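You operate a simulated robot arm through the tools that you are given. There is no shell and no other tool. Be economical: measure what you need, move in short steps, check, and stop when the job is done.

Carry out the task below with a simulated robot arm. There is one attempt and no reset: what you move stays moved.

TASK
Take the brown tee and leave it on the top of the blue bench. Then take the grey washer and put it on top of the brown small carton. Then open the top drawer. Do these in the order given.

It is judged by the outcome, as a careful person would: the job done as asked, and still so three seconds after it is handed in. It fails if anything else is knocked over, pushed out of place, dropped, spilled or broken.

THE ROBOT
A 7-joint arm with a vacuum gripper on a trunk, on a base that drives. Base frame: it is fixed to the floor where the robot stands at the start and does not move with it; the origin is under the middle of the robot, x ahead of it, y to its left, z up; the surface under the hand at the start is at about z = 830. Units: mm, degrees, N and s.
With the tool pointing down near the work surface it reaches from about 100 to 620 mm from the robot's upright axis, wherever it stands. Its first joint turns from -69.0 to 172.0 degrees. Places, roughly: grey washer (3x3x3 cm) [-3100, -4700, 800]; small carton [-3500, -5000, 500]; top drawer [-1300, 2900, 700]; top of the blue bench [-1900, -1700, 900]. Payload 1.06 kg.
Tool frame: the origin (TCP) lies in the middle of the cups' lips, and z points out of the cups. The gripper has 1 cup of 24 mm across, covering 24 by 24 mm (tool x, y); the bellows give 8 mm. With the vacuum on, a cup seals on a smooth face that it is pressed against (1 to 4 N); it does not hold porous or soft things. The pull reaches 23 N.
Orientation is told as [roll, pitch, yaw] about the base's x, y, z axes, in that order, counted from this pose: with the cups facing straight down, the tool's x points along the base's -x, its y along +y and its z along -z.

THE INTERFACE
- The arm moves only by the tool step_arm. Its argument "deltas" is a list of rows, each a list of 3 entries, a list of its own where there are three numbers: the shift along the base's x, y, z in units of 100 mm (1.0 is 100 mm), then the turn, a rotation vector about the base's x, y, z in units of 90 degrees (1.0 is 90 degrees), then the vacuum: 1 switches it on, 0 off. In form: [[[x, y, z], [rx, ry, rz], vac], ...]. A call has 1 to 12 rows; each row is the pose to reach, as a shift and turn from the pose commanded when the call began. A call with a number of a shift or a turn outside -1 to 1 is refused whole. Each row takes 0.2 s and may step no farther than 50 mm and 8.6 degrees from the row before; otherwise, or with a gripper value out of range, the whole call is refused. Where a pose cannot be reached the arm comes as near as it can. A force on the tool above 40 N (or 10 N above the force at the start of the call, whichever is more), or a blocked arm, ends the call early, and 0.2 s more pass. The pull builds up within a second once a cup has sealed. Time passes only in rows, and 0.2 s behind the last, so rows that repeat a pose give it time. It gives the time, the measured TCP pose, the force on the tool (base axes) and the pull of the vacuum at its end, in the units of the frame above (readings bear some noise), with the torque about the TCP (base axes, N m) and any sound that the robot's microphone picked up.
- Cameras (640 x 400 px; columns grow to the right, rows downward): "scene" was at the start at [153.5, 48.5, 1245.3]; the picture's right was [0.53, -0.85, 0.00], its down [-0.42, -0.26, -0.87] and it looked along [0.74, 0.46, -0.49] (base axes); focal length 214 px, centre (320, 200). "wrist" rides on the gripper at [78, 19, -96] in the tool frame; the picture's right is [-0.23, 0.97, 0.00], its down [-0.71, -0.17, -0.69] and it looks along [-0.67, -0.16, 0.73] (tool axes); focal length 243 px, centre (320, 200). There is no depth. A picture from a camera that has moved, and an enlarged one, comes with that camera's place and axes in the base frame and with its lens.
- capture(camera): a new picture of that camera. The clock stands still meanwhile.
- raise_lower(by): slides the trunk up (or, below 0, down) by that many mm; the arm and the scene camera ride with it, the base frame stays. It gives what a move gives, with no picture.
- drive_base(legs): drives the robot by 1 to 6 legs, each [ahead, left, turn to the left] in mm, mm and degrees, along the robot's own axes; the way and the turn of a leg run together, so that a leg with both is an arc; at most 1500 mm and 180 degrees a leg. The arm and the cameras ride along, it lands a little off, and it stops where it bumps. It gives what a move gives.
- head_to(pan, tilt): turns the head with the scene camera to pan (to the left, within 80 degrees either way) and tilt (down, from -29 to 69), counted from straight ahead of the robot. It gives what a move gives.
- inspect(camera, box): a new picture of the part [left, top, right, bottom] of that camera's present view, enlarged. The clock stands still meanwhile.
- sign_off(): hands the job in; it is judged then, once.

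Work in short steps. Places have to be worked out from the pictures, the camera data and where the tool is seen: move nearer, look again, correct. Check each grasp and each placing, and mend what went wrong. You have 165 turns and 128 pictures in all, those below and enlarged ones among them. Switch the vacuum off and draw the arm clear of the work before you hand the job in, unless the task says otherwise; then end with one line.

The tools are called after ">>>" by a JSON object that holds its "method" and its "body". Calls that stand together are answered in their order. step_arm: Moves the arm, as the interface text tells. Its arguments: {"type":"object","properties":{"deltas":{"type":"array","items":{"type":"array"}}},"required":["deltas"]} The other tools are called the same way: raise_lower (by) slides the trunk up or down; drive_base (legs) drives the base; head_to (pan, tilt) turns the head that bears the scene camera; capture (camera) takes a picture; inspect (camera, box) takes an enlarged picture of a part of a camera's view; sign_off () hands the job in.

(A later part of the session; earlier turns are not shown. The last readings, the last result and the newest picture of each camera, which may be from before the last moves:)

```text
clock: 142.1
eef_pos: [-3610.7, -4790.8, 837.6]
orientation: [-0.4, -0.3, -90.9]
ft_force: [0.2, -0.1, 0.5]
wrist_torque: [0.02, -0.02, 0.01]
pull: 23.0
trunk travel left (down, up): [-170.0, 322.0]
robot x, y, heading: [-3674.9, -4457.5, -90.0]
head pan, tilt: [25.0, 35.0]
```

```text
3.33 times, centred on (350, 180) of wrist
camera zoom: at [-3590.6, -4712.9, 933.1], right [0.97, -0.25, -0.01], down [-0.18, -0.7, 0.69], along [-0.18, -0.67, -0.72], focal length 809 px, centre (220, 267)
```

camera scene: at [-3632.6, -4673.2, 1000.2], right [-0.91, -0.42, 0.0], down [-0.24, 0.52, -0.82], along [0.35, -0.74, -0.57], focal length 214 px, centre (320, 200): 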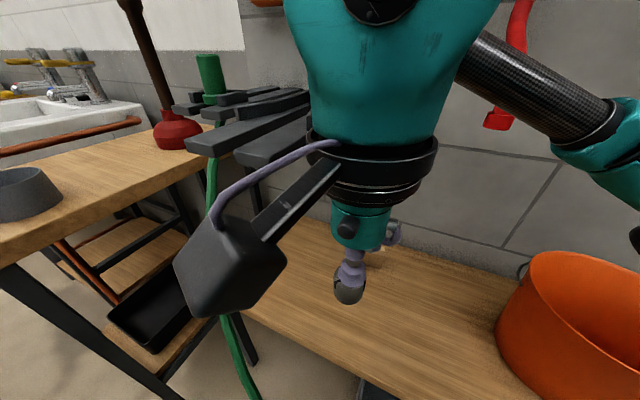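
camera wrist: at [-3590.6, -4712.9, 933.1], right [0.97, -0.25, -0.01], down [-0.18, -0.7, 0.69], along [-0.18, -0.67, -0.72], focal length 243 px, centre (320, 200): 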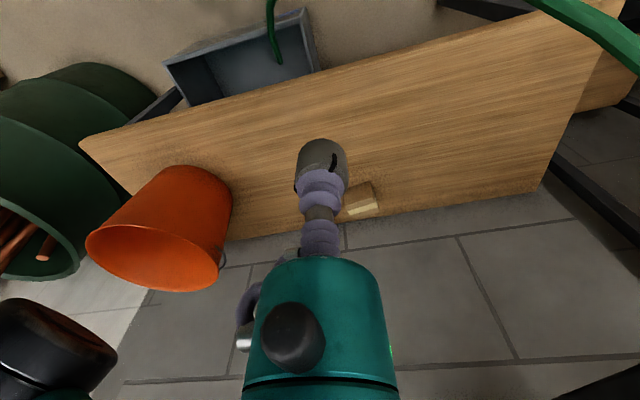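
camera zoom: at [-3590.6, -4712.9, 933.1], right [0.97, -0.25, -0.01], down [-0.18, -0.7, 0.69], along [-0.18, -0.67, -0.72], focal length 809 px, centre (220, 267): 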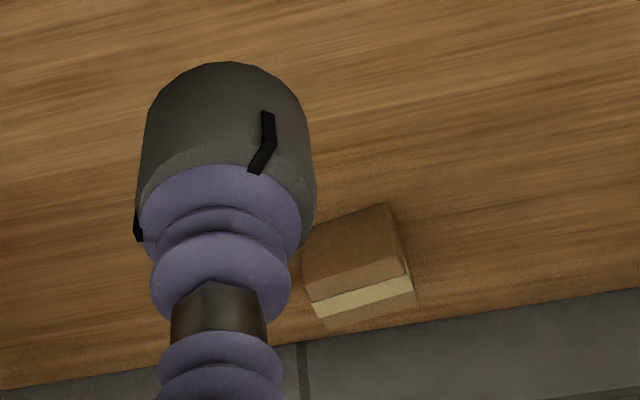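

The nearest prong's edge is at x≈−3515 and z≈900–935, so I keep the tool at x ≤ −3605. I lower the tool to about 740 and then extend toward the carton.

>>> {"method": "step_arm", "body": {"deltas": [[[0, 0, -0.4], [0, 0, 0], 1], [[0, 0, -0.8], [0, 0, 0], 1], [[0, -0.3, -1.0], [0, 0, 0], 1], [[0, -0.6, -1.0], [0, 0, 0], 1], [[0, -0.9, -1.0], [0, 0, 0], 1]]}}

>>> {"method": "head_to", "body": {"pan": 0, "tilt": 40}}

>>> {"method": "capture", "body": {"camera": "scene"}}

>>> {"method": "capture", "body": {"camera": "wrist"}}

```text
clock: 143.3
eef_pos: [-3612.7, -4881.7, 736.0]
orientation: [-0.4, -0.3, -91.0]
ft_force: [-0.3, -0.4, 0.8]
wrist_torque: [-0.01, 0.05, 0.01]
pull: 22.8
trunk travel left (down, up): [-170.0, 322.0]
robot x, y, heading: [-3671.5, -4456.5, -89.9]
head pan, tilt: [25.0, 35.0]
```

```text
clock: 144.2
eef_pos: [-3612.9, -4880.8, 736.9]
orientation: [-0.5, -0.4, -90.9]
ft_force: [0.3, -0.9, -0.8]
wrist_torque: [0.0, 0.0, 0.0]
pull: 22.6
trunk travel left (down, up): [-170.0, 322.0]
robot x, y, heading: [-3671.5, -4457.4, -90.0]
head pan, tilt: [0.0, 40.0]
```

```text
58 pictures are left
camera scene: at [-3669.8, -4678.4, 992.7], right [-1.0, 0.0, 0.0], down [0.0, 0.64, -0.77], along [0.0, -0.77, -0.64], focal length 214 px, centre (320, 200)
```

scene: 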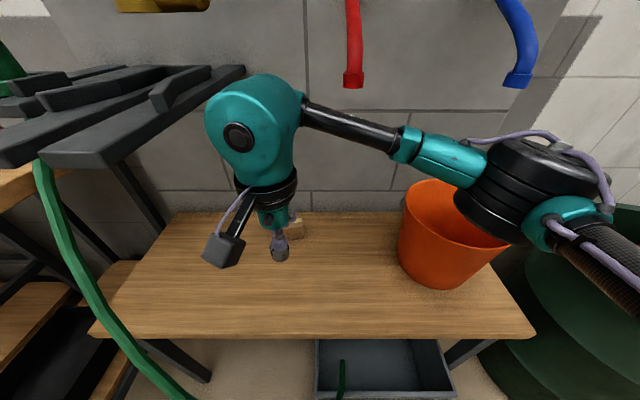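

```text
57 pictures are left
camera wrist: at [-3591.7, -4802.7, 831.9], right [0.97, -0.25, -0.01], down [-0.18, -0.7, 0.69], along [-0.18, -0.67, -0.72], focal length 243 px, centre (320, 200)
```

wrist: 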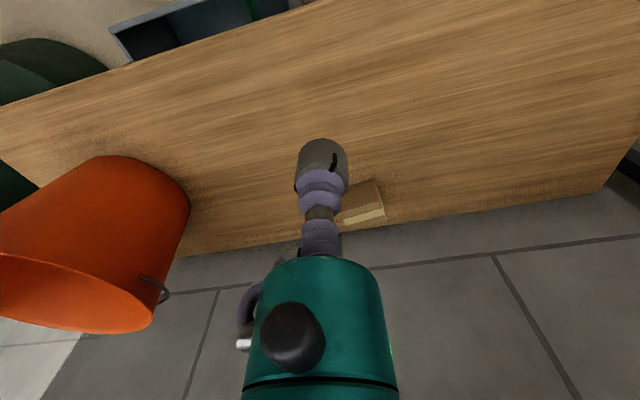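

The elbow hangs close above the orange bucket, so going lower from here is risky. I retrace the arm move, back off, shift the robot left 120 mm and approach again.

>>> {"method": "step_arm", "body": {"deltas": [[[0, 0.3, 0], [0, 0, 0], 1], [[0, 0.6, 0], [0, 0, 0], 1], [[0, 0.9, 0.3], [0, 0, 0], 1], [[0, 0.9, 0.7], [0, 0, 0], 1], [[0, 0.9, 1.0], [0, 0, 0], 1]]}}

>>> {"method": "drive_base", "body": {"legs": [[-200, 0, 0], [0, 125, 0]]}}

>>> {"method": "step_arm", "body": {"deltas": [[[-0.4, 0, 0], [0, 0, 0], 1], [[-0.8, 0, 0], [0, 0, 0], 1], [[-1.0, 0, 0], [0, 0, 0], 1]]}}

>>> {"method": "capture", "body": {"camera": "scene"}}

```text
clock: 145.4
eef_pos: [-3613.5, -4787.6, 839.9]
orientation: [-0.5, -0.3, -90.9]
ft_force: [0.1, -0.5, -0.2]
wrist_torque: [-0.04, 0.03, 0.0]
pull: 23.2
trunk travel left (down, up): [-170.0, 322.0]
robot x, y, heading: [-3673.5, -4454.1, -90.0]
head pan, tilt: [0.0, 40.0]
```

```text
clock: 148.3
eef_pos: [-3487.2, -4579.0, 838.1]
orientation: [-0.5, -0.3, -90.6]
ft_force: [0.3, 0.0, -0.7]
wrist_torque: [0.01, 0.01, 0.02]
pull: 22.7
trunk travel left (down, up): [-170.0, 322.0]
robot x, y, heading: [-3548.2, -4250.2, -89.8]
head pan, tilt: [0.0, 40.0]
```

```text
clock: 149.1
eef_pos: [-3590.6, -4581.6, 837.7]
orientation: [-0.5, -0.4, -90.6]
ft_force: [-0.3, -0.3, -0.4]
wrist_torque: [0.0, -0.01, -0.01]
pull: 22.9
trunk travel left (down, up): [-170.0, 322.0]
robot x, y, heading: [-3550.9, -4247.4, -89.5]
head pan, tilt: [0.0, 40.0]
```

```text
56 pictures are left
camera scene: at [-3544.6, -4470.3, 992.7], right [-1.0, -0.01, 0.0], down [0.0, 0.64, -0.77], along [0.0, -0.77, -0.64], focal length 214 px, centre (320, 200)
```

scene: 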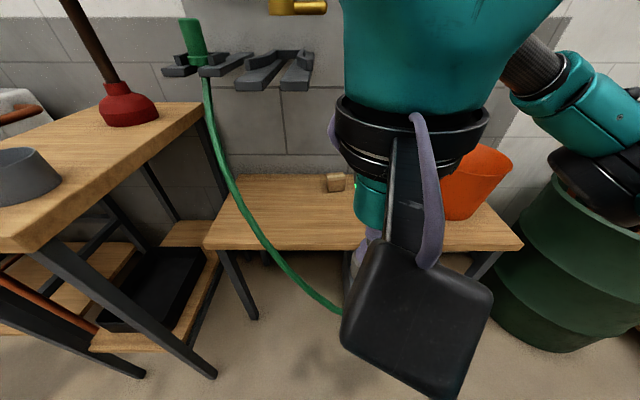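

The carton is visible from here, and the elbow is now well to the right and clear. I set x to −3612 and drive forward 200 mm.

>>> {"method": "inspect", "body": {"camera": "scene", "box": [300, 155, 380, 205]}}

>>> {"method": "step_arm", "body": {"deltas": [[[-0.22, 0, 0], [0, 0, 0], 1], [[-0.22, 0, 0], [0, 0, 0], 1]]}}

>>> {"method": "drive_base", "body": {"legs": [[200, 0, 0]]}}

>>> {"method": "capture", "body": {"camera": "scene"}}

```text
8.00 times, centred on (340, 180) of scene
camera zoom: at [-3544.6, -4470.3, 992.7], right [-1.0, -0.01, 0.0], down [0.0, 0.64, -0.77], along [0.0, -0.77, -0.64], focal length 1716 px, centre (160, 360)
```

zoom: 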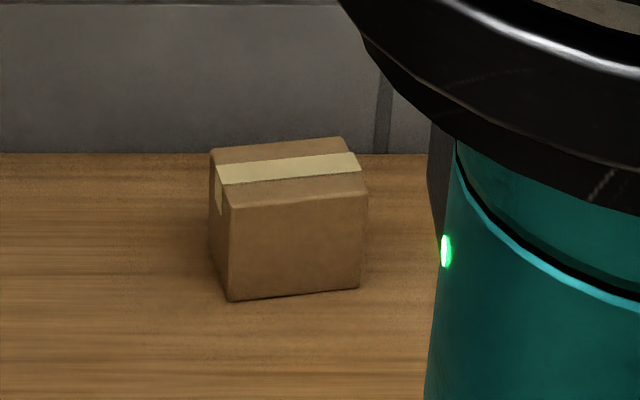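

```text
clock: 149.7
eef_pos: [-3612.0, -4582.7, 836.9]
orientation: [-0.5, -0.3, -90.6]
ft_force: [-0.2, -0.5, 0.2]
wrist_torque: [0.01, -0.01, 0.02]
pull: 23.5
trunk travel left (down, up): [-170.0, 322.0]
robot x, y, heading: [-3548.7, -4247.3, -89.7]
head pan, tilt: [0.0, 40.0]
```

```text
clock: 151.3
eef_pos: [-3608.2, -4782.0, 836.7]
orientation: [-0.4, -0.4, -90.4]
ft_force: [-0.3, -0.4, -0.2]
wrist_torque: [0.0, 0.0, -0.02]
pull: 22.8
trunk travel left (down, up): [-170.0, 322.0]
robot x, y, heading: [-3549.6, -4449.1, -89.4]
head pan, tilt: [0.0, 40.0]
```

```text
54 pictures are left
camera scene: at [-3542.3, -4669.7, 992.7], right [-1.0, -0.01, 0.0], down [-0.01, 0.64, -0.77], along [0.01, -0.77, -0.64], focal length 214 px, centre (320, 200)
```

scene: 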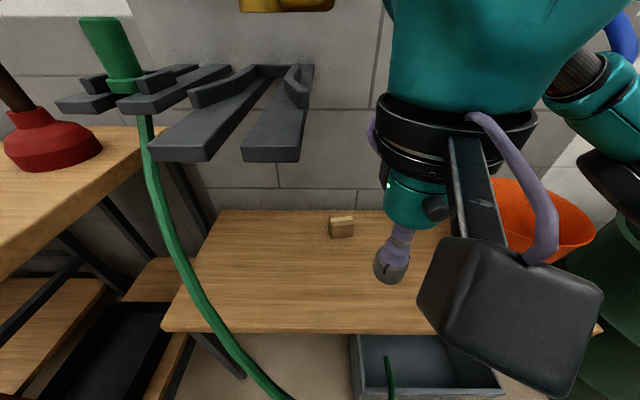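

The view is clear. I enlarge the carton to triangulate it against the previous picture.

>>> {"method": "inspect", "body": {"camera": "scene", "box": [310, 200, 390, 260]}}

```text
6.67 times, centred on (350, 230) of scene
camera zoom: at [-3542.3, -4669.7, 992.7], right [-1.0, -0.01, 0.0], down [-0.01, 0.64, -0.77], along [0.01, -0.77, -0.64], focal length 1430 px, centre (120, 0)
```

zoom: 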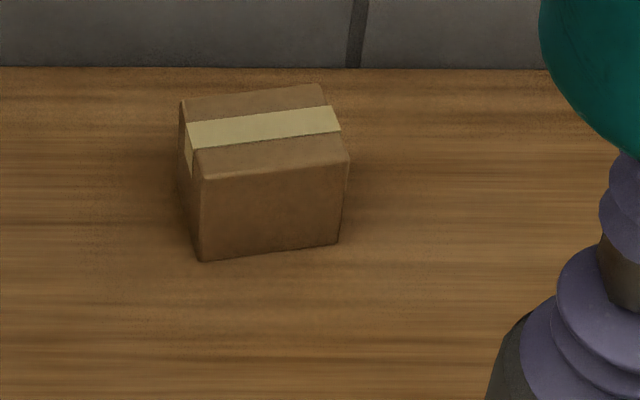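

The carton's top is centred near (−3593, −5064, 600), about 55×42 mm. The wrist should pass clear of the fork, so I lower to about z = 690 and extend partway, then check the elbow.

>>> {"method": "step_arm", "body": {"deltas": [[[0, 0, -0.4], [0, 0, 0], 1], [[0, 0, -0.8], [0, 0, 0], 1], [[0, 0, -1.0], [0, 0, 0], 1], [[0, -0.3, -1.0], [0, 0, 0], 1], [[0, -0.6, -1.0], [0, 0, 0], 1], [[0, -0.95, -1.0], [0, 0, 0], 1]]}}

>>> {"method": "capture", "body": {"camera": "scene"}}

```text
clock: 152.7
eef_pos: [-3605.7, -4878.7, 739.5]
orientation: [-0.4, -0.4, -90.3]
ft_force: [0.7, -0.2, -0.4]
wrist_torque: [0.01, 0.02, 0.01]
pull: 23.2
trunk travel left (down, up): [-170.0, 322.0]
robot x, y, heading: [-3549.4, -4449.7, -89.6]
head pan, tilt: [0.0, 40.0]
```

```text
52 pictures are left
camera scene: at [-3542.3, -4669.6, 992.7], right [-1.0, -0.01, 0.0], down [-0.01, 0.64, -0.77], along [0.01, -0.77, -0.64], focal length 214 px, centre (320, 200)
```

scene: 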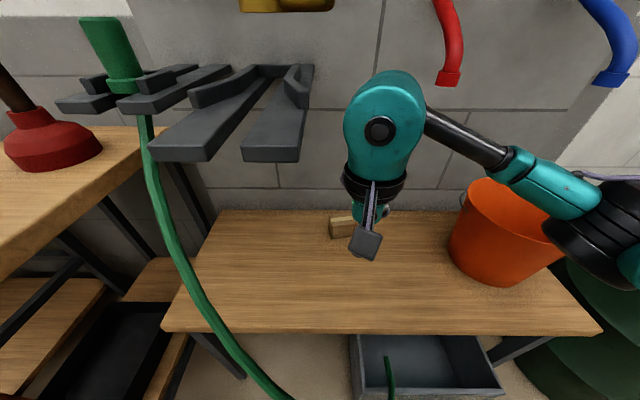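

The elbow moves to the right in front of the bucket. I extend another 100 mm at this height and measure it against the bucket rim.

>>> {"method": "step_arm", "body": {"deltas": [[[0, -0.3, 0], [0, 0, 0], 1], [[0, -0.6, 0], [0, 0, 0], 1], [[0.02, -0.95, 0], [0, 0, 0], 1]]}}

>>> {"method": "head_to", "body": {"pan": -30, "tilt": 40}}

>>> {"method": "capture", "body": {"camera": "scene"}}

>>> {"method": "capture", "body": {"camera": "wrist"}}

```text
clock: 153.5
eef_pos: [-3603.5, -4971.0, 736.3]
orientation: [-0.6, -0.4, -90.3]
ft_force: [1.0, 0.2, -0.7]
wrist_torque: [-0.01, 0.04, 0.01]
pull: 22.3
trunk travel left (down, up): [-170.0, 322.0]
robot x, y, heading: [-3547.0, -4447.7, -89.8]
head pan, tilt: [0.0, 40.0]
```

```text
clock: 154.5
eef_pos: [-3602.7, -4971.1, 736.8]
orientation: [-0.4, -0.3, -90.4]
ft_force: [-0.1, 0.0, 0.0]
wrist_torque: [-0.01, -0.02, -0.01]
pull: 22.9
trunk travel left (down, up): [-170.0, 322.0]
robot x, y, heading: [-3548.4, -4447.0, -89.5]
head pan, tilt: [-30.0, 40.0]
```

```text
51 pictures are left
camera scene: at [-3584.8, -4658.7, 992.7], right [-0.87, 0.49, 0.0], down [0.32, 0.56, -0.77], along [-0.38, -0.67, -0.64], focal length 214 px, centre (320, 200)
```

scene: 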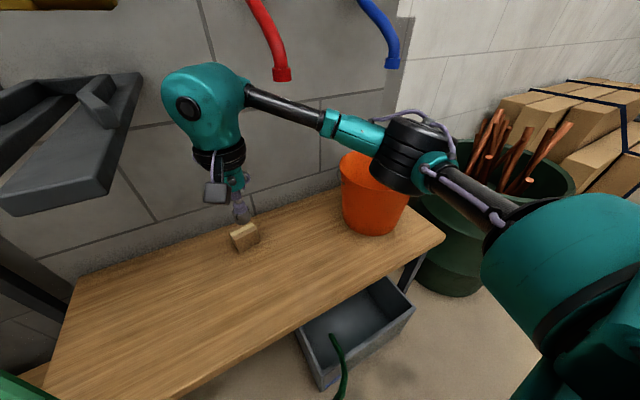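

```text
50 pictures are left
camera wrist: at [-3582.9, -4893.3, 831.6], right [0.97, -0.24, -0.01], down [-0.17, -0.7, 0.69], along [-0.17, -0.67, -0.72], focal length 243 px, centre (320, 200)
```

wrist: 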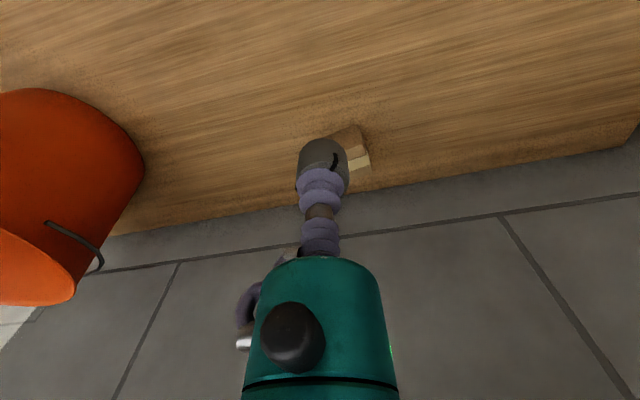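

The elbow has only a small plan margin to the bucket, so I move the robot a further 60 mm left. I alternate small arm and base moves so that the wrist stays clear of the fork.

>>> {"method": "step_arm", "body": {"deltas": [[[-0.3, 0, 0], [0, 0, 0], 1], [[-0.3, 0, 0], [0, 0, 0], 1]]}}

>>> {"method": "drive_base", "body": {"legs": [[0, 35, 0]]}}

>>> {"method": "step_arm", "body": {"deltas": [[[-0.3, 0, 0], [0, 0, 0], 1], [[-0.3, 0, 0], [0, 0, 0], 1]]}}

>>> {"method": "drive_base", "body": {"legs": [[20, 30, 0]]}}

>>> {"method": "capture", "body": {"camera": "scene"}}

```text
clock: 155.1
eef_pos: [-3628.3, -4971.3, 735.1]
orientation: [-0.8, 0.0, -89.9]
ft_force: [-0.8, -0.4, -0.1]
wrist_torque: [-0.03, -0.01, -0.03]
pull: 22.8
trunk travel left (down, up): [-170.0, 322.0]
robot x, y, heading: [-3546.6, -4448.7, -89.4]
head pan, tilt: [-30.0, 40.0]
```

```text
clock: 156.1
eef_pos: [-3598.9, -4972.5, 737.7]
orientation: [-0.3, -0.3, -90.4]
ft_force: [-0.4, -0.3, -0.2]
wrist_torque: [0.01, 0.01, 0.01]
pull: 23.0
trunk travel left (down, up): [-170.0, 322.0]
robot x, y, heading: [-3509.8, -4451.3, -89.4]
head pan, tilt: [-30.0, 40.0]
```

```text
clock: 156.7
eef_pos: [-3626.4, -4972.1, 737.5]
orientation: [-0.4, -0.1, -90.1]
ft_force: [-0.8, -0.5, -0.8]
wrist_torque: [0.03, 0.02, -0.02]
pull: 23.1
trunk travel left (down, up): [-170.0, 322.0]
robot x, y, heading: [-3510.8, -4449.6, -89.4]
head pan, tilt: [-30.0, 40.0]
```

```text
clock: 157.6
eef_pos: [-3599.0, -4994.1, 738.4]
orientation: [-0.4, -0.3, -90.4]
ft_force: [0.6, -0.2, -0.7]
wrist_torque: [-0.01, 0.0, 0.01]
pull: 23.1
trunk travel left (down, up): [-170.0, 322.0]
robot x, y, heading: [-3482.8, -4464.1, -89.2]
head pan, tilt: [-30.0, 40.0]
```

```text
49 pictures are left
camera scene: at [-3519.7, -4677.6, 992.7], right [-0.87, 0.49, 0.0], down [0.32, 0.56, -0.77], along [-0.38, -0.67, -0.64], focal length 214 px, centre (320, 200)
```

scene: 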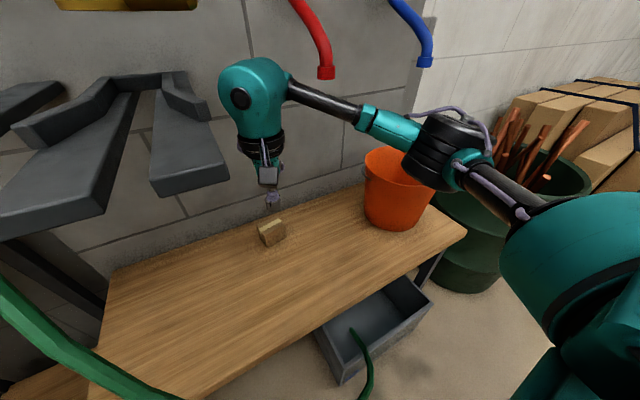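

The elbow now has a margin of about 55 mm. I lower to z≈690, extend to y≈−5050, and compare the washer with the carton.

>>> {"method": "step_arm", "body": {"deltas": [[[0.02, -0.2, -0.2], [0, 0, 0], 1], [[0.02, -0.4, -0.4], [0, 0, 0], 1], [[0.02, -0.55, -0.45], [0, 0, 0], 1], [[0.02, -0.55, -0.45], [0, 0, 0], 1]]}}

>>> {"method": "inspect", "body": {"camera": "scene", "box": [220, 150, 340, 260]}}

>>> {"method": "inspect", "body": {"camera": "wrist", "box": [250, 90, 410, 220]}}

```text
clock: 158.6
eef_pos: [-3596.1, -5047.3, 693.6]
orientation: [-0.4, -0.3, -90.4]
ft_force: [-0.3, 0.1, 0.0]
wrist_torque: [0.0, -0.05, -0.01]
pull: 23.1
trunk travel left (down, up): [-170.0, 322.0]
robot x, y, heading: [-3483.1, -4471.0, -89.5]
head pan, tilt: [-30.0, 40.0]
```

```text
3.64 times, centred on (280, 205) of scene
camera zoom: at [-3519.7, -4677.6, 992.7], right [-0.87, 0.49, 0.0], down [0.32, 0.56, -0.77], along [-0.38, -0.67, -0.64], focal length 780 px, centre (466, 182)
```

zoom: 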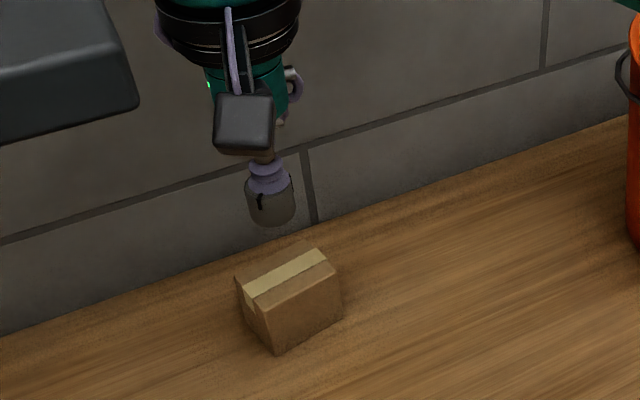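

```text
3.08 times, centred on (330, 155) of wrist
camera zoom: at [-3576.0, -4968.8, 789.1], right [0.97, -0.24, -0.01], down [-0.17, -0.7, 0.69], along [-0.17, -0.67, -0.72], focal length 746 px, centre (289, 338)
```

zoom: 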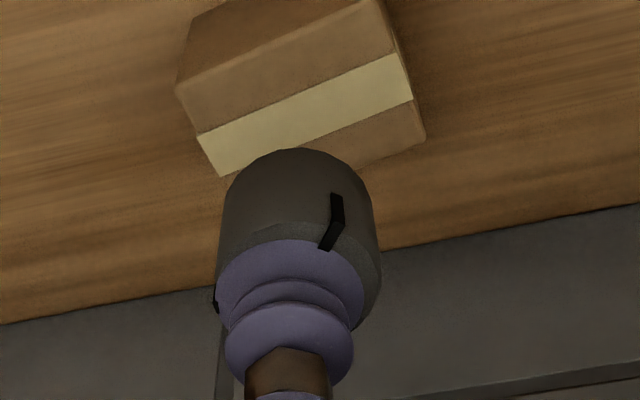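

Triangulation gives the carton's top centre at (−3596, −5066, 596). I move 18 mm forward and descend to z≈640.

>>> {"method": "step_arm", "body": {"deltas": [[[0, -0.18, 0], [0, 0, 0], 1], [[0, -0.18, -0.3], [0, 0, 0], 1], [[0, -0.18, -0.53], [0, 0, 0], 1], [[0, -0.18, -0.53], [0, 0, 0], 1]]}}

>>> {"method": "capture", "body": {"camera": "scene"}}

>>> {"method": "inspect", "body": {"camera": "wrist", "box": [250, 90, 410, 220]}}

>>> {"method": "inspect", "body": {"camera": "scene", "box": [250, 190, 320, 260]}}

```text
clock: 159.6
eef_pos: [-3596.1, -5064.1, 641.0]
orientation: [-0.4, -0.3, -90.4]
ft_force: [-0.2, 0.2, 0.0]
wrist_torque: [0.01, -0.04, 0.0]
pull: 22.5
trunk travel left (down, up): [-170.0, 322.0]
robot x, y, heading: [-3483.4, -4471.3, -89.3]
head pan, tilt: [-30.0, 40.0]
```

```text
46 pictures are left
camera scene: at [-3519.7, -4677.6, 992.7], right [-0.87, 0.49, 0.0], down [0.32, 0.56, -0.77], along [-0.38, -0.67, -0.64], focal length 214 px, centre (320, 200)
```

scene: 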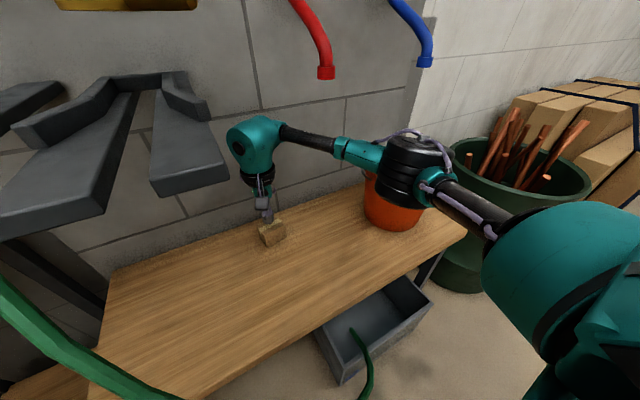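

```text
3.08 times, centred on (330, 155) of wrist
camera zoom: at [-3576.7, -4986.0, 735.7], right [0.97, -0.24, -0.01], down [-0.17, -0.7, 0.69], along [-0.17, -0.67, -0.72], focal length 746 px, centre (289, 338)
```

zoom: 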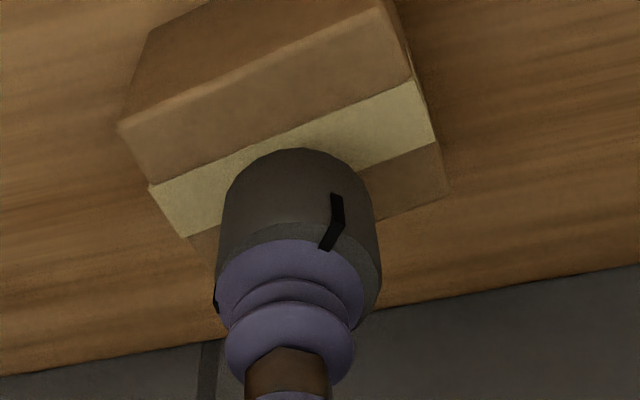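

```text
5.71 times, centred on (285, 225) of scene
camera zoom: at [-3519.7, -4677.6, 992.7], right [-0.87, 0.49, 0.0], down [0.32, 0.56, -0.77], along [-0.38, -0.67, -0.64], focal length 1226 px, centre (520, 57)
```

zoom: 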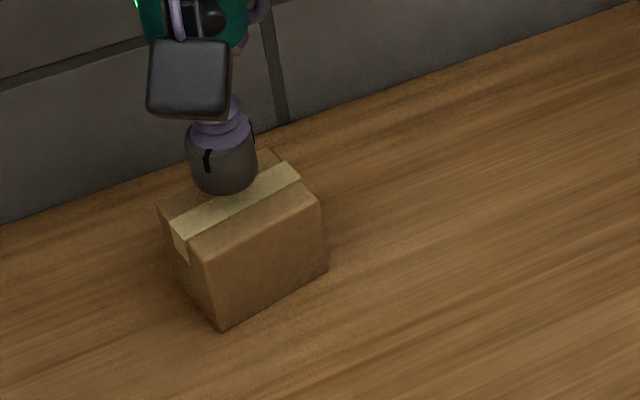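

It is aligned over the carton's middle, and the elbow is still clear at z≈815. I lower to contact in small steps.

>>> {"method": "step_arm", "body": {"deltas": [[[0, -0.01, -0.04], [0, 0, 0], 1], [[0, -0.01, -0.08], [0, 0, 0], 1], [[0, -0.01, -0.1], [0, 0, 0], 1], [[0, -0.01, -0.1], [0, 0, 0], 1]]}}

>>> {"method": "step_arm", "body": {"deltas": [[[0, 0, -0.02], [0, 0, 0], 1], [[0, 0, -0.03], [0, 0, 0], 1], [[0, 0, -0.03], [0, 0, 0], 1]]}}

```text
clock: 160.6
eef_pos: [-3597.3, -5067.8, 630.4]
orientation: [-0.4, -0.2, -90.4]
ft_force: [-0.1, -0.5, 0.3]
wrist_torque: [0.0, 0.03, 0.01]
pull: 22.9
trunk travel left (down, up): [-170.0, 322.0]
robot x, y, heading: [-3477.7, -4466.8, -89.5]
head pan, tilt: [-30.0, 40.0]
```

```text
clock: 161.4
eef_pos: [-3596.8, -5066.0, 626.1]
orientation: [-0.5, -0.3, -90.4]
ft_force: [0.2, 0.7, 0.0]
wrist_torque: [0.01, 0.01, -0.01]
pull: 23.4
trunk travel left (down, up): [-170.0, 322.0]
robot x, y, heading: [-3484.8, -4464.4, -89.3]
head pan, tilt: [-30.0, 40.0]
```

Still free, so I continue by 2–3 mm steps.

>>> {"method": "step_arm", "body": {"deltas": [[[0, 0, -0.02], [0, 0, 0], 1], [[0, 0, -0.03], [0, 0, 0], 1], [[0, 0, -0.03], [0, 0, 0], 1]]}}

>>> {"method": "step_arm", "body": {"deltas": [[[0, 0, -0.02], [0, 0, 0], 1], [[0, 0, -0.02], [0, 0, 0], 1]]}}

>>> {"method": "inspect", "body": {"camera": "scene", "box": [250, 190, 320, 260]}}

```text
clock: 162.2
eef_pos: [-3597.7, -5067.6, 624.8]
orientation: [-0.4, -0.3, -90.5]
ft_force: [-0.5, 0.5, -0.5]
wrist_torque: [0.0, 0.01, -0.01]
pull: 22.8
trunk travel left (down, up): [-170.0, 322.0]
robot x, y, heading: [-3481.9, -4465.5, -89.3]
head pan, tilt: [-30.0, 40.0]
```

```text
clock: 162.8
eef_pos: [-3596.0, -5068.1, 623.3]
orientation: [-0.4, -0.4, -90.5]
ft_force: [0.1, 0.5, 4.2]
wrist_torque: [0.0, 0.0, 0.01]
pull: 22.9
trunk travel left (down, up): [-170.0, 322.0]
robot x, y, heading: [-3481.6, -4466.6, -89.6]
head pan, tilt: [-30.0, 40.0]
```

```text
5.71 times, centred on (285, 225) of scene
camera zoom: at [-3519.7, -4677.3, 992.8], right [-0.87, 0.49, 0.0], down [0.32, 0.56, -0.77], along [-0.38, -0.67, -0.64], focal length 1226 px, centre (520, 57)
```

zoom: 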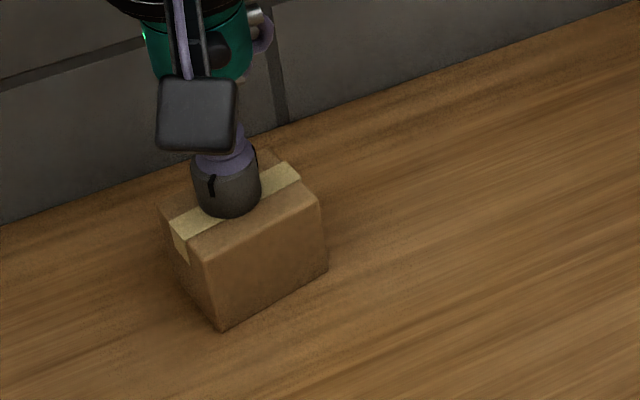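

Contact at about 4 N, sitting centrally. I release, wait, and rise gently.

>>> {"method": "step_arm", "body": {"deltas": [[[0, 0, 0], [0, 0, 0], 0], [[0, 0, 0], [0, 0, 0], 0], [[0, 0, 0], [0, 0, 0], 0], [[0, 0, 0], [0, 0, 0], 0], [[0, 0, 0], [0, 0, 0], 0], [[0, 0, 0.03], [0, 0, 0], 0], [[0, 0, 0.08], [0, 0, 0], 0], [[0, 0, 0.2], [0, 0, 0], 0], [[0, 0, 0.5], [0, 0, 0], 0], [[0, 0, 0.7], [0, 0, 0], 0]]}}

>>> {"method": "inspect", "body": {"camera": "scene", "box": [230, 160, 330, 260]}}

```text
clock: 165.0
eef_pos: [-3598.0, -5064.7, 691.1]
orientation: [-0.4, -0.3, -90.4]
ft_force: [0.1, 0.3, 0.8]
wrist_torque: [-0.02, 0.02, -0.02]
pull: 0.2
trunk travel left (down, up): [-170.0, 322.0]
robot x, y, heading: [-3485.8, -4464.0, -89.4]
head pan, tilt: [-30.0, 40.0]
```

```text
4.00 times, centred on (280, 210) of scene
camera zoom: at [-3519.7, -4677.5, 992.7], right [-0.87, 0.49, 0.0], down [0.32, 0.56, -0.77], along [-0.38, -0.67, -0.64], focal length 858 px, centre (480, 160)
```

zoom: 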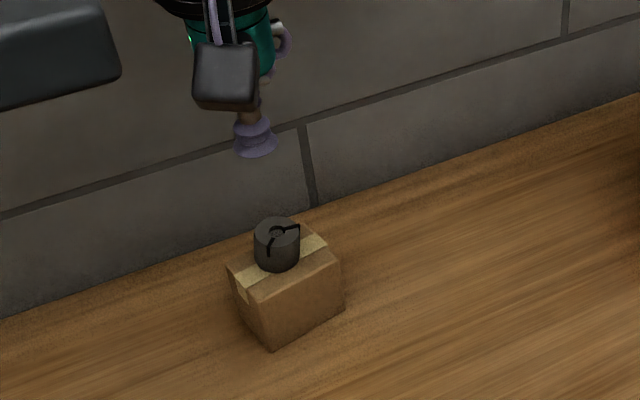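

The washer stands on the carton. I retract the arm straight back, then drive backward out of the corner.

>>> {"method": "step_arm", "body": {"deltas": [[[0, 0.3, 0.2], [0, 0, 0], 0], [[0, 0.6, 0.45], [0, 0, 0], 0], [[0, 0.95, 0.45], [0, 0, 0], 0]]}}

>>> {"method": "step_arm", "body": {"deltas": [[[0, 0.3, 0], [0, 0, 0], 0], [[0, 0.6, 0], [0, 0, 0], 0], [[0, 0.95, 0.1], [0, 0, 0], 0]]}}

>>> {"method": "step_arm", "body": {"deltas": [[[0, 0.3, 0.3], [0, 0, 0], 0], [[0, 0.6, 0.6], [0, 0, 0], 0], [[0, 0.95, 0.9], [0, 0, 0], 0]]}}

>>> {"method": "drive_base", "body": {"legs": [[-300, 0, 0]]}}

>>> {"method": "head_to", "body": {"pan": -10, "tilt": 35}}

>>> {"method": "capture", "body": {"camera": "scene"}}

```text
clock: 165.8
eef_pos: [-3596.8, -4969.9, 738.2]
orientation: [-0.3, -0.3, -90.4]
ft_force: [-0.6, 0.7, -0.5]
wrist_torque: [0.01, -0.01, 0.01]
pull: 0.0
trunk travel left (down, up): [-170.0, 322.0]
robot x, y, heading: [-3479.8, -4467.0, -89.5]
head pan, tilt: [-30.0, 40.0]
```

```text
clock: 166.6
eef_pos: [-3597.9, -4875.3, 748.5]
orientation: [-0.5, -0.4, -90.4]
ft_force: [0.0, -0.9, -0.4]
wrist_torque: [-0.03, 0.01, 0.0]
pull: 0.2
trunk travel left (down, up): [-170.0, 322.0]
robot x, y, heading: [-3479.9, -4465.6, -89.0]
head pan, tilt: [-30.0, 40.0]
```

```text
clock: 167.4
eef_pos: [-3597.9, -4779.2, 836.7]
orientation: [-0.5, -0.3, -90.6]
ft_force: [-0.1, 0.3, 0.6]
wrist_torque: [0.0, 0.0, 0.02]
pull: 0.0
trunk travel left (down, up): [-170.0, 322.0]
robot x, y, heading: [-3483.6, -4468.1, -89.2]
head pan, tilt: [-30.0, 40.0]
```

```text
clock: 169.5
eef_pos: [-3600.9, -4481.7, 835.7]
orientation: [-0.5, -0.2, -90.2]
ft_force: [-0.3, 0.2, 0.2]
wrist_torque: [0.01, 0.01, -0.03]
pull: 0.0
trunk travel left (down, up): [-170.0, 322.0]
robot x, y, heading: [-3484.7, -4167.2, -89.3]
head pan, tilt: [-30.0, 40.0]
```

```text
clock: 170.3
eef_pos: [-3601.0, -4481.5, 835.0]
orientation: [-0.4, -0.4, -90.2]
ft_force: [-0.2, 0.4, 0.4]
wrist_torque: [-0.01, 0.02, -0.05]
pull: 0.1
trunk travel left (down, up): [-170.0, 322.0]
robot x, y, heading: [-3486.8, -4171.5, -89.6]
head pan, tilt: [-10.0, 35.0]
```

```text
41 pictures are left
camera scene: at [-3495.1, -4391.8, 1000.2], right [-0.99, 0.16, 0.0], down [0.09, 0.57, -0.82], along [-0.13, -0.81, -0.57], focal length 214 px, centre (320, 200)
```

scene: 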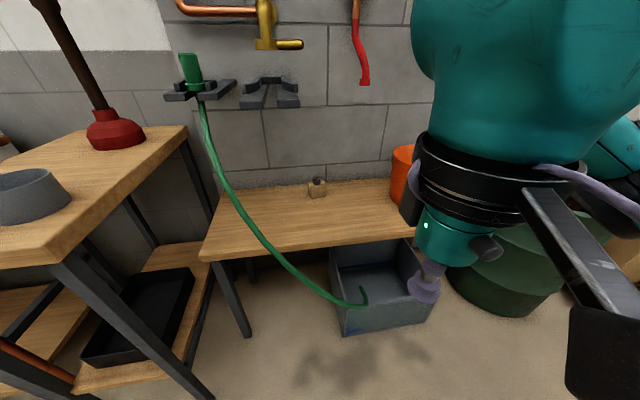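

Everything is in place. Next comes the drawer at (−1300, 2900). I raise the trunk, back out, turn around and look for a way north.

>>> {"method": "raise_lower", "body": {"by": 230}}

>>> {"method": "drive_base", "body": {"legs": [[-900, 0, 0], [0, 0, 180]]}}

>>> {"method": "head_to", "body": {"pan": -20, "tilt": 12}}

>>> {"method": "capture", "body": {"camera": "scene"}}

>>> {"method": "head_to", "body": {"pan": 40, "tilt": 12}}

>>> {"method": "capture", "body": {"camera": "scene"}}

```text
clock: 172.7
eef_pos: [-3600.2, -4481.9, 1065.1]
orientation: [-0.5, -0.4, -90.3]
ft_force: [-0.3, -1.1, -1.0]
wrist_torque: [0.01, -0.03, 0.01]
pull: 0.0
trunk travel left (down, up): [-400.0, 92.0]
robot x, y, heading: [-3485.4, -4168.2, -89.3]
head pan, tilt: [-10.0, 35.0]
```

```text
clock: 184.7
eef_pos: [-3350.3, -2964.1, 1065.3]
orientation: [-0.3, -0.3, 85.9]
ft_force: [0.7, 0.5, 1.1]
wrist_torque: [-0.03, -0.01, 0.02]
pull: 0.0
trunk travel left (down, up): [-400.0, 92.0]
robot x, y, heading: [-3486.4, -3267.8, 87.1]
head pan, tilt: [-10.0, 35.0]
```

```text
clock: 185.6
eef_pos: [-3350.6, -2965.5, 1065.1]
orientation: [-0.4, -0.4, 85.9]
ft_force: [0.3, -0.8, 1.0]
wrist_torque: [-0.02, -0.01, 0.0]
pull: 0.0
trunk travel left (down, up): [-400.0, 92.0]
robot x, y, heading: [-3485.8, -3270.3, 87.1]
head pan, tilt: [-20.0, 12.0]
```

```text
40 pictures are left
camera scene: at [-3442.7, -3109.3, 1273.5], right [0.92, -0.39, 0.0], down [-0.08, -0.19, -0.98], along [0.38, 0.9, -0.21], focal length 214 px, centre (320, 200)
```

scene: 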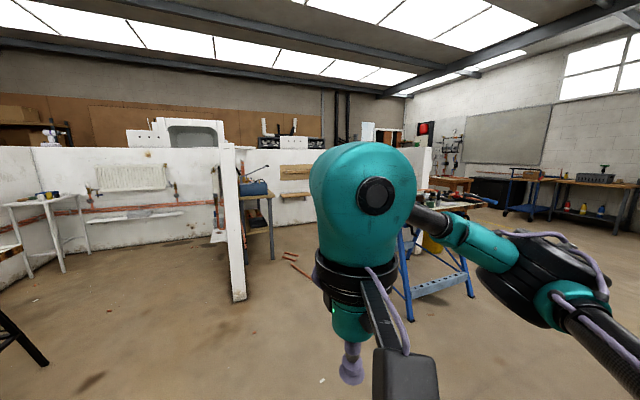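

```text
clock: 186.9
eef_pos: [-3349.4, -2964.5, 1066.3]
orientation: [-0.4, -0.2, 85.9]
ft_force: [-0.1, -0.6, 1.2]
wrist_torque: [0.02, -0.01, -0.01]
pull: 0.2
trunk travel left (down, up): [-400.0, 92.0]
robot x, y, heading: [-3485.0, -3268.5, 87.0]
head pan, tilt: [40.0, 12.0]
```

```text
39 pictures are left
camera scene: at [-3535.2, -3120.5, 1273.5], right [0.8, 0.6, 0.0], down [0.12, -0.17, -0.98], along [-0.59, 0.78, -0.21], focal length 214 px, centre (320, 200)
```

scene: 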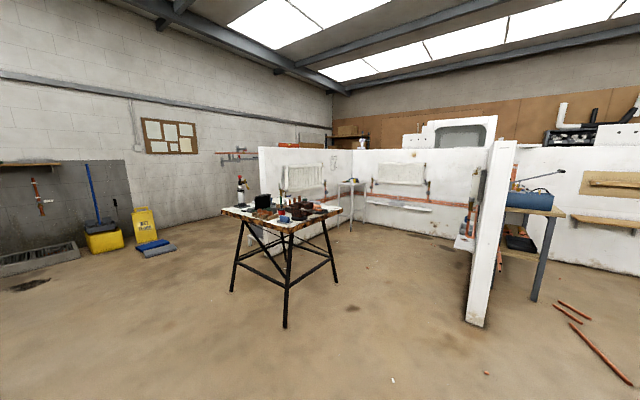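

Partition bays block the way north; the east side, around the far side of the first table, looks open. I drive back east along the open floor.

>>> {"method": "drive_base", "body": {"legs": [[0, 0, -87], [1500, 0, 0], [1500, 0, 0], [0, 0, 42], [900, 0, 0]]}}

>>> {"method": "head_to", "body": {"pan": 0, "tilt": 20}}

>>> {"method": "capture", "body": {"camera": "scene"}}

```text
clock: 211.5
eef_pos: [558.5, -2743.6, 1066.4]
orientation: [-0.3, -0.3, 38.0]
ft_force: [1.0, -0.3, 0.7]
wrist_torque: [-0.02, 0.01, 0.01]
pull: 0.0
trunk travel left (down, up): [-400.0, 92.0]
robot x, y, heading: [244.7, -2845.7, 39.0]
head pan, tilt: [40.0, 12.0]
```

```text
clock: 212.6
eef_pos: [559.3, -2742.9, 1066.3]
orientation: [-0.4, -0.3, 37.8]
ft_force: [0.1, 0.7, -0.5]
wrist_torque: [0.02, 0.01, 0.05]
pull: 0.0
trunk travel left (down, up): [-400.0, 92.0]
robot x, y, heading: [241.4, -2845.5, 39.0]
head pan, tilt: [0.0, 20.0]
```

```text
38 pictures are left
camera scene: at [373.7, -2740.1, 1260.5], right [0.63, -0.78, 0.0], down [-0.27, -0.21, -0.94], along [0.73, 0.59, -0.34], focal length 214 px, centre (320, 200)
```

scene: 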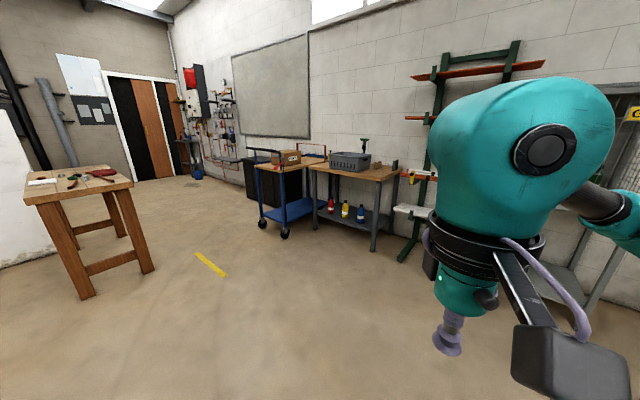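

The passage runs between the table's far edge (x≈710) and the trolley (x≈1900). I drive through at x≈1300 and on north.

>>> {"method": "drive_base", "body": {"legs": [[0, 0, 12.5], [1450, 0, 0], [250, 0, 38], [1500, 0, 0], [900, 0, 0]]}}

>>> {"method": "head_to", "body": {"pan": 50, "tilt": 15}}

>>> {"method": "capture", "body": {"camera": "scene"}}

```text
clock: 234.2
eef_pos: [1530.2, 1272.3, 1065.0]
orientation: [-0.4, -0.3, 85.5]
ft_force: [-0.4, 0.4, 0.7]
wrist_torque: [-0.04, 0.0, 0.0]
pull: 0.1
trunk travel left (down, up): [-400.0, 92.0]
robot x, y, heading: [1392.1, 963.3, 86.5]
head pan, tilt: [0.0, 20.0]
```

```text
clock: 235.3
eef_pos: [1532.2, 1271.8, 1065.1]
orientation: [-0.4, -0.4, 85.6]
ft_force: [-0.4, 1.0, -0.2]
wrist_torque: [0.0, 0.01, 0.0]
pull: 0.0
trunk travel left (down, up): [-400.0, 92.0]
robot x, y, heading: [1394.2, 972.1, 86.7]
head pan, tilt: [50.0, 15.0]
```

```text
37 pictures are left
camera scene: at [1332.0, 1106.8, 1268.6], right [0.69, 0.72, 0.0], down [0.19, -0.18, -0.97], along [-0.7, 0.67, -0.26], focal length 214 px, centre (320, 200)
```

scene: 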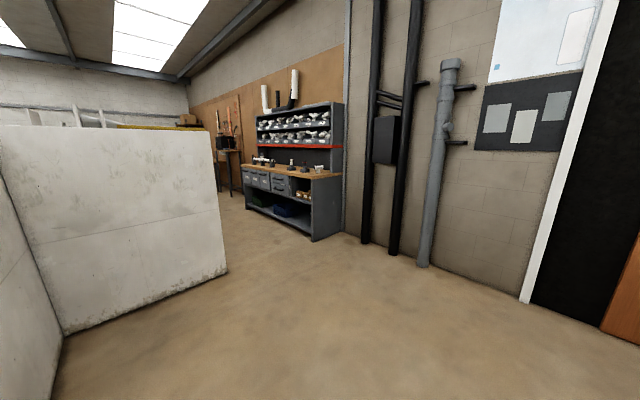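

The drawer unit stands against the north wall, with its front at y≈2870; the end of a partition is at (−728, 1766). I drive up to about (−350, 2270) and look.

>>> {"method": "drive_base", "body": {"legs": [[0, 0, 56.5], [1100, 0, 0], [1050, 0, 0], [0, 0, -20]]}}

>>> {"method": "head_to", "body": {"pan": 20, "tilt": 20}}

>>> {"method": "capture", "body": {"camera": "scene"}}

```text
clock: 249.5
eef_pos: [-348.4, 2623.2, 1065.9]
orientation: [-0.3, -0.3, 121.3]
ft_force: [0.6, -0.8, 0.4]
wrist_torque: [0.01, 0.0, 0.01]
pull: 0.2
trunk travel left (down, up): [-400.0, 92.0]
robot x, y, heading: [-285.7, 2294.3, 122.1]
head pan, tilt: [50.0, 15.0]
```

```text
clock: 250.4
eef_pos: [-348.0, 2623.6, 1064.9]
orientation: [-0.3, -0.3, 121.3]
ft_force: [-0.5, 0.7, -0.8]
wrist_torque: [-0.01, 0.03, -0.02]
pull: 0.1
trunk travel left (down, up): [-400.0, 92.0]
robot x, y, heading: [-282.4, 2295.7, 122.3]
head pan, tilt: [20.0, 20.0]
```

```text
36 pictures are left
camera scene: at [-393.7, 2415.4, 1260.5], right [0.61, 0.79, 0.0], down [0.27, -0.21, -0.94], along [-0.74, 0.57, -0.34], focal length 214 px, centre (320, 200)
```

scene: 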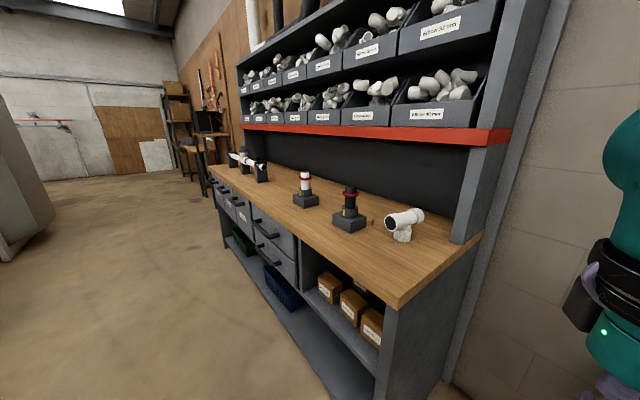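

The top of the two stacked drawers is at about (−1350, 2806, 700) and has a bar handle. I turn to face the unit and strafe left to it.

>>> {"method": "drive_base", "body": {"legs": [[0, 0, -32], [0, 950, 0]]}}

>>> {"method": "head_to", "body": {"pan": 25, "tilt": 40}}

>>> {"method": "capture", "body": {"camera": "scene"}}

```text
clock: 260.9
eef_pos: [-1154.1, 2582.9, 1066.5]
orientation: [-0.4, -0.3, 90.8]
ft_force: [0.3, -0.5, 0.2]
wrist_torque: [-0.02, 0.02, 0.01]
pull: 0.1
trunk travel left (down, up): [-400.0, 92.0]
robot x, y, heading: [-1264.6, 2265.9, 91.8]
head pan, tilt: [20.0, 20.0]
```

```text
clock: 261.7
eef_pos: [-1153.6, 2584.5, 1066.5]
orientation: [-0.4, -0.3, 90.8]
ft_force: [0.3, -0.3, 0.0]
wrist_torque: [-0.02, 0.03, 0.01]
pull: 0.1
trunk travel left (down, up): [-400.0, 92.0]
robot x, y, heading: [-1258.1, 2268.0, 91.7]
head pan, tilt: [25.0, 40.0]
```

```text
35 pictures are left
camera scene: at [-1300.8, 2418.1, 1229.1], right [0.89, 0.45, 0.0], down [0.29, -0.57, -0.77], along [-0.35, 0.68, -0.64], focal length 214 px, centre (320, 200)
```

scene: 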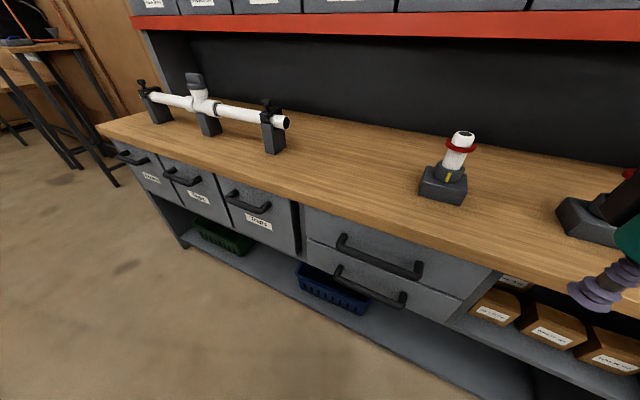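

The top drawer has plain face areas to the left and right of its handle. I'll pull it with suction, the tool held horizontal. I lower the trunk 330 mm to bring the wrist to that height and look again.

>>> {"method": "raise_lower", "body": {"by": -330}}

>>> {"method": "head_to", "body": {"pan": 10, "tilt": 30}}

>>> {"method": "capture", "body": {"camera": "scene"}}

>>> {"method": "capture", "body": {"camera": "wrist"}}

```text
clock: 265.0
eef_pos: [-1153.3, 2583.9, 735.5]
orientation: [-0.4, -0.3, 90.9]
ft_force: [-0.7, 0.2, 0.5]
wrist_torque: [0.04, -0.03, -0.01]
pull: 0.0
trunk travel left (down, up): [-70.0, 422.0]
robot x, y, heading: [-1265.6, 2269.9, 91.7]
head pan, tilt: [25.0, 40.0]
```

```text
clock: 265.7
eef_pos: [-1154.3, 2582.9, 735.4]
orientation: [-0.4, -0.3, 91.0]
ft_force: [0.0, 0.1, 0.4]
wrist_torque: [0.0, 0.01, -0.02]
pull: 0.1
trunk travel left (down, up): [-70.0, 422.0]
robot x, y, heading: [-1264.6, 2269.0, 92.0]
head pan, tilt: [10.0, 30.0]
```

```text
34 pictures are left
camera scene: at [-1284.4, 2530.1, 893.8], right [0.98, 0.21, 0.0], down [0.1, -0.49, -0.87], along [-0.18, 0.85, -0.5], focal length 214 px, centre (320, 200)
```

scene: 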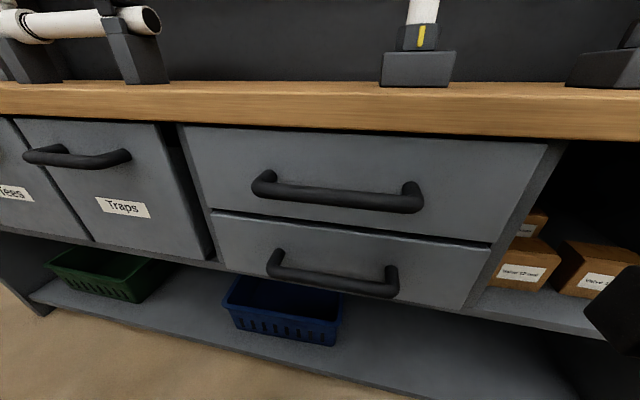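

```text
33 pictures are left
camera wrist: at [-1172.0, 2504.2, 830.7], right [-0.98, 0.22, -0.01], down [0.15, 0.71, 0.69], along [0.16, 0.67, -0.72], focal length 243 px, centre (320, 200)
```

wrist: 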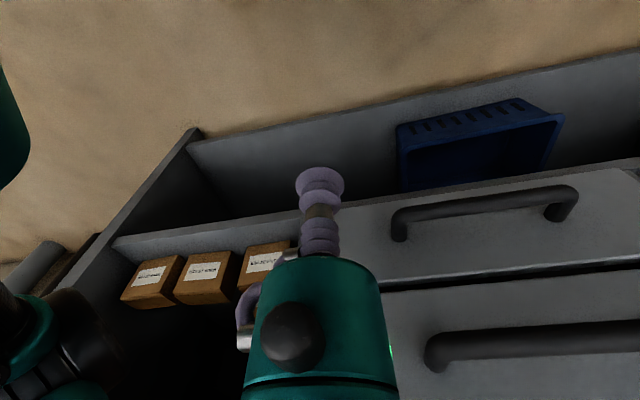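

The top drawer spans x −1555..−1091 and z 684..828, with its front at y≈2812 and the handle at z≈765. I'll attach below the handle's middle, at (−1321, 2812, 715). First I rotate the tool to horizontal while moving in front of it.

>>> {"method": "step_arm", "body": {"deltas": [[[-0.14, 0.1, 0], [0.085, 0, 0], 0], [[-0.28, 0.2, 0], [0.17, 0, 0], 0], [[-0.42, 0.3, 0], [0.255, 0, 0], 0], [[-0.56, 0.4, 0], [0.34, 0, 0], 0], [[-0.7, 0.5, 0], [0.42, 0, 0], 0], [[-0.84, 0.6, 0], [0.5, 0, 0], 0]]}}

>>> {"method": "step_arm", "body": {"deltas": [[[-0.14, 0.1, 0], [0.085, 0, 0], 0], [[-0.28, 0.2, -0.05], [0.17, 0, 0], 0], [[-0.42, 0.3, -0.1], [0.255, 0, 0], 0], [[-0.56, 0.4, -0.15], [0.34, 0, 0], 0], [[-0.7, 0.5, -0.2], [0.42, 0, 0], 0], [[-0.84, 0.6, -0.2], [0.5, 0, 0], 0]]}}

>>> {"method": "capture", "body": {"camera": "scene"}}

>>> {"method": "capture", "body": {"camera": "wrist"}}

```text
clock: 266.4
eef_pos: [-1180.9, 2606.0, 737.4]
orientation: [-1.4, -17.0, 91.6]
ft_force: [10.1, 9.3, -2.0]
wrist_torque: [-0.53, 0.73, 1.01]
pull: 0.0
trunk travel left (down, up): [-70.0, 422.0]
robot x, y, heading: [-1263.7, 2270.0, 91.9]
head pan, tilt: [10.0, 30.0]
stopped in row 3: the force on the tool passed its limit at 105 N (the readings are from after the stop); the commanded pose is now the measured one
```

```text
clock: 266.7
eef_pos: [-1181.5, 2606.7, 739.3]
orientation: [-1.6, -17.5, 91.9]
ft_force: [10.6, 9.6, 0.1]
wrist_torque: [-0.57, 0.73, 1.03]
pull: 0.0
trunk travel left (down, up): [-70.0, 422.0]
robot x, y, heading: [-1260.8, 2267.8, 91.8]
head pan, tilt: [10.0, 30.0]
stopped in row 1: the force on the tool passed its limit at 98 N (the readings are from after the stop); the commanded pose is now the measured one
```

```text
32 pictures are left
camera scene: at [-1284.3, 2530.2, 893.8], right [0.98, 0.21, 0.0], down [0.1, -0.49, -0.87], along [-0.18, 0.85, -0.5], focal length 214 px, centre (320, 200)
```

scene: 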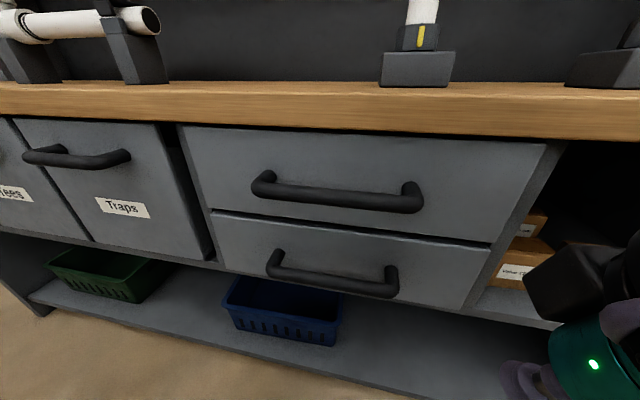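

```text
31 pictures are left
camera wrist: at [-1199.8, 2502.9, 805.9], right [-0.98, 0.2, 0.04], down [0.14, 0.47, 0.87], along [0.15, 0.86, -0.49], focal length 243 px, centre (320, 200)
```

wrist: 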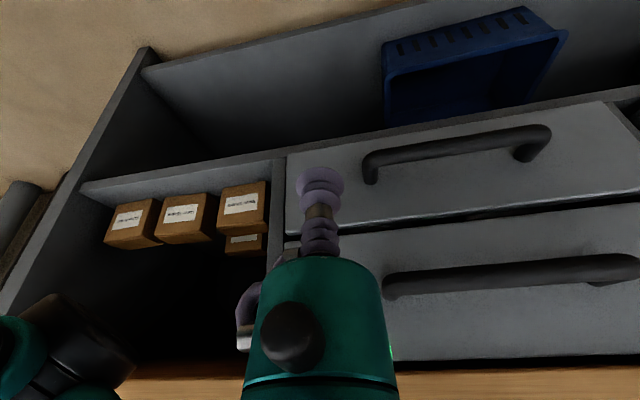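

The tool (its camera) has bumped something near the robot's own head. I move away sideways and forward, without rotation.

>>> {"method": "step_arm", "body": {"deltas": [[[0.2, 0.1, 0], [0, 0, 0], 0], [[0.5, 0.3, 0], [0, 0, 0], 0], [[0.5, 0.6, 0], [0, 0, 0], 0]]}}

>>> {"method": "head_to", "body": {"pan": -20, "tilt": 30}}

>>> {"method": "capture", "body": {"camera": "scene"}}

```text
clock: 267.5
eef_pos: [-1131.8, 2667.2, 741.9]
orientation: [-1.5, -17.6, 91.9]
ft_force: [0.2, 0.7, 0.1]
wrist_torque: [0.01, -0.02, -0.03]
pull: 0.0
trunk travel left (down, up): [-70.0, 422.0]
robot x, y, heading: [-1262.0, 2267.7, 91.7]
head pan, tilt: [10.0, 30.0]
```

```text
clock: 268.4
eef_pos: [-1131.6, 2666.2, 741.4]
orientation: [-1.5, -17.5, 91.8]
ft_force: [0.2, 0.7, -0.7]
wrist_torque: [-0.02, -0.02, -0.02]
pull: 0.1
trunk travel left (down, up): [-70.0, 422.0]
robot x, y, heading: [-1260.6, 2270.1, 91.7]
head pan, tilt: [-20.0, 30.0]
```

```text
30 pictures are left
camera scene: at [-1237.7, 2527.6, 893.8], right [0.95, -0.31, 0.0], down [-0.15, -0.48, -0.87], along [0.27, 0.82, -0.5], focal length 214 px, centre (320, 200)
```

scene: 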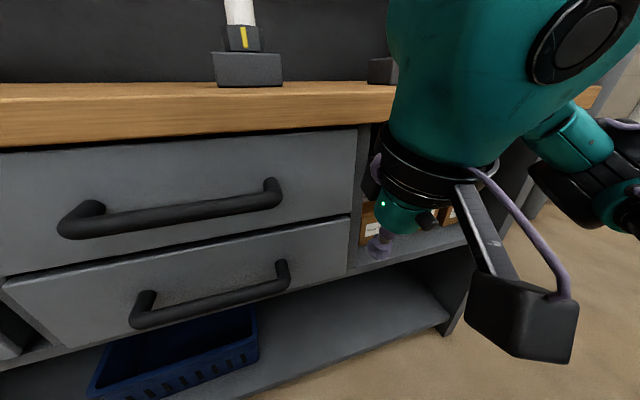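

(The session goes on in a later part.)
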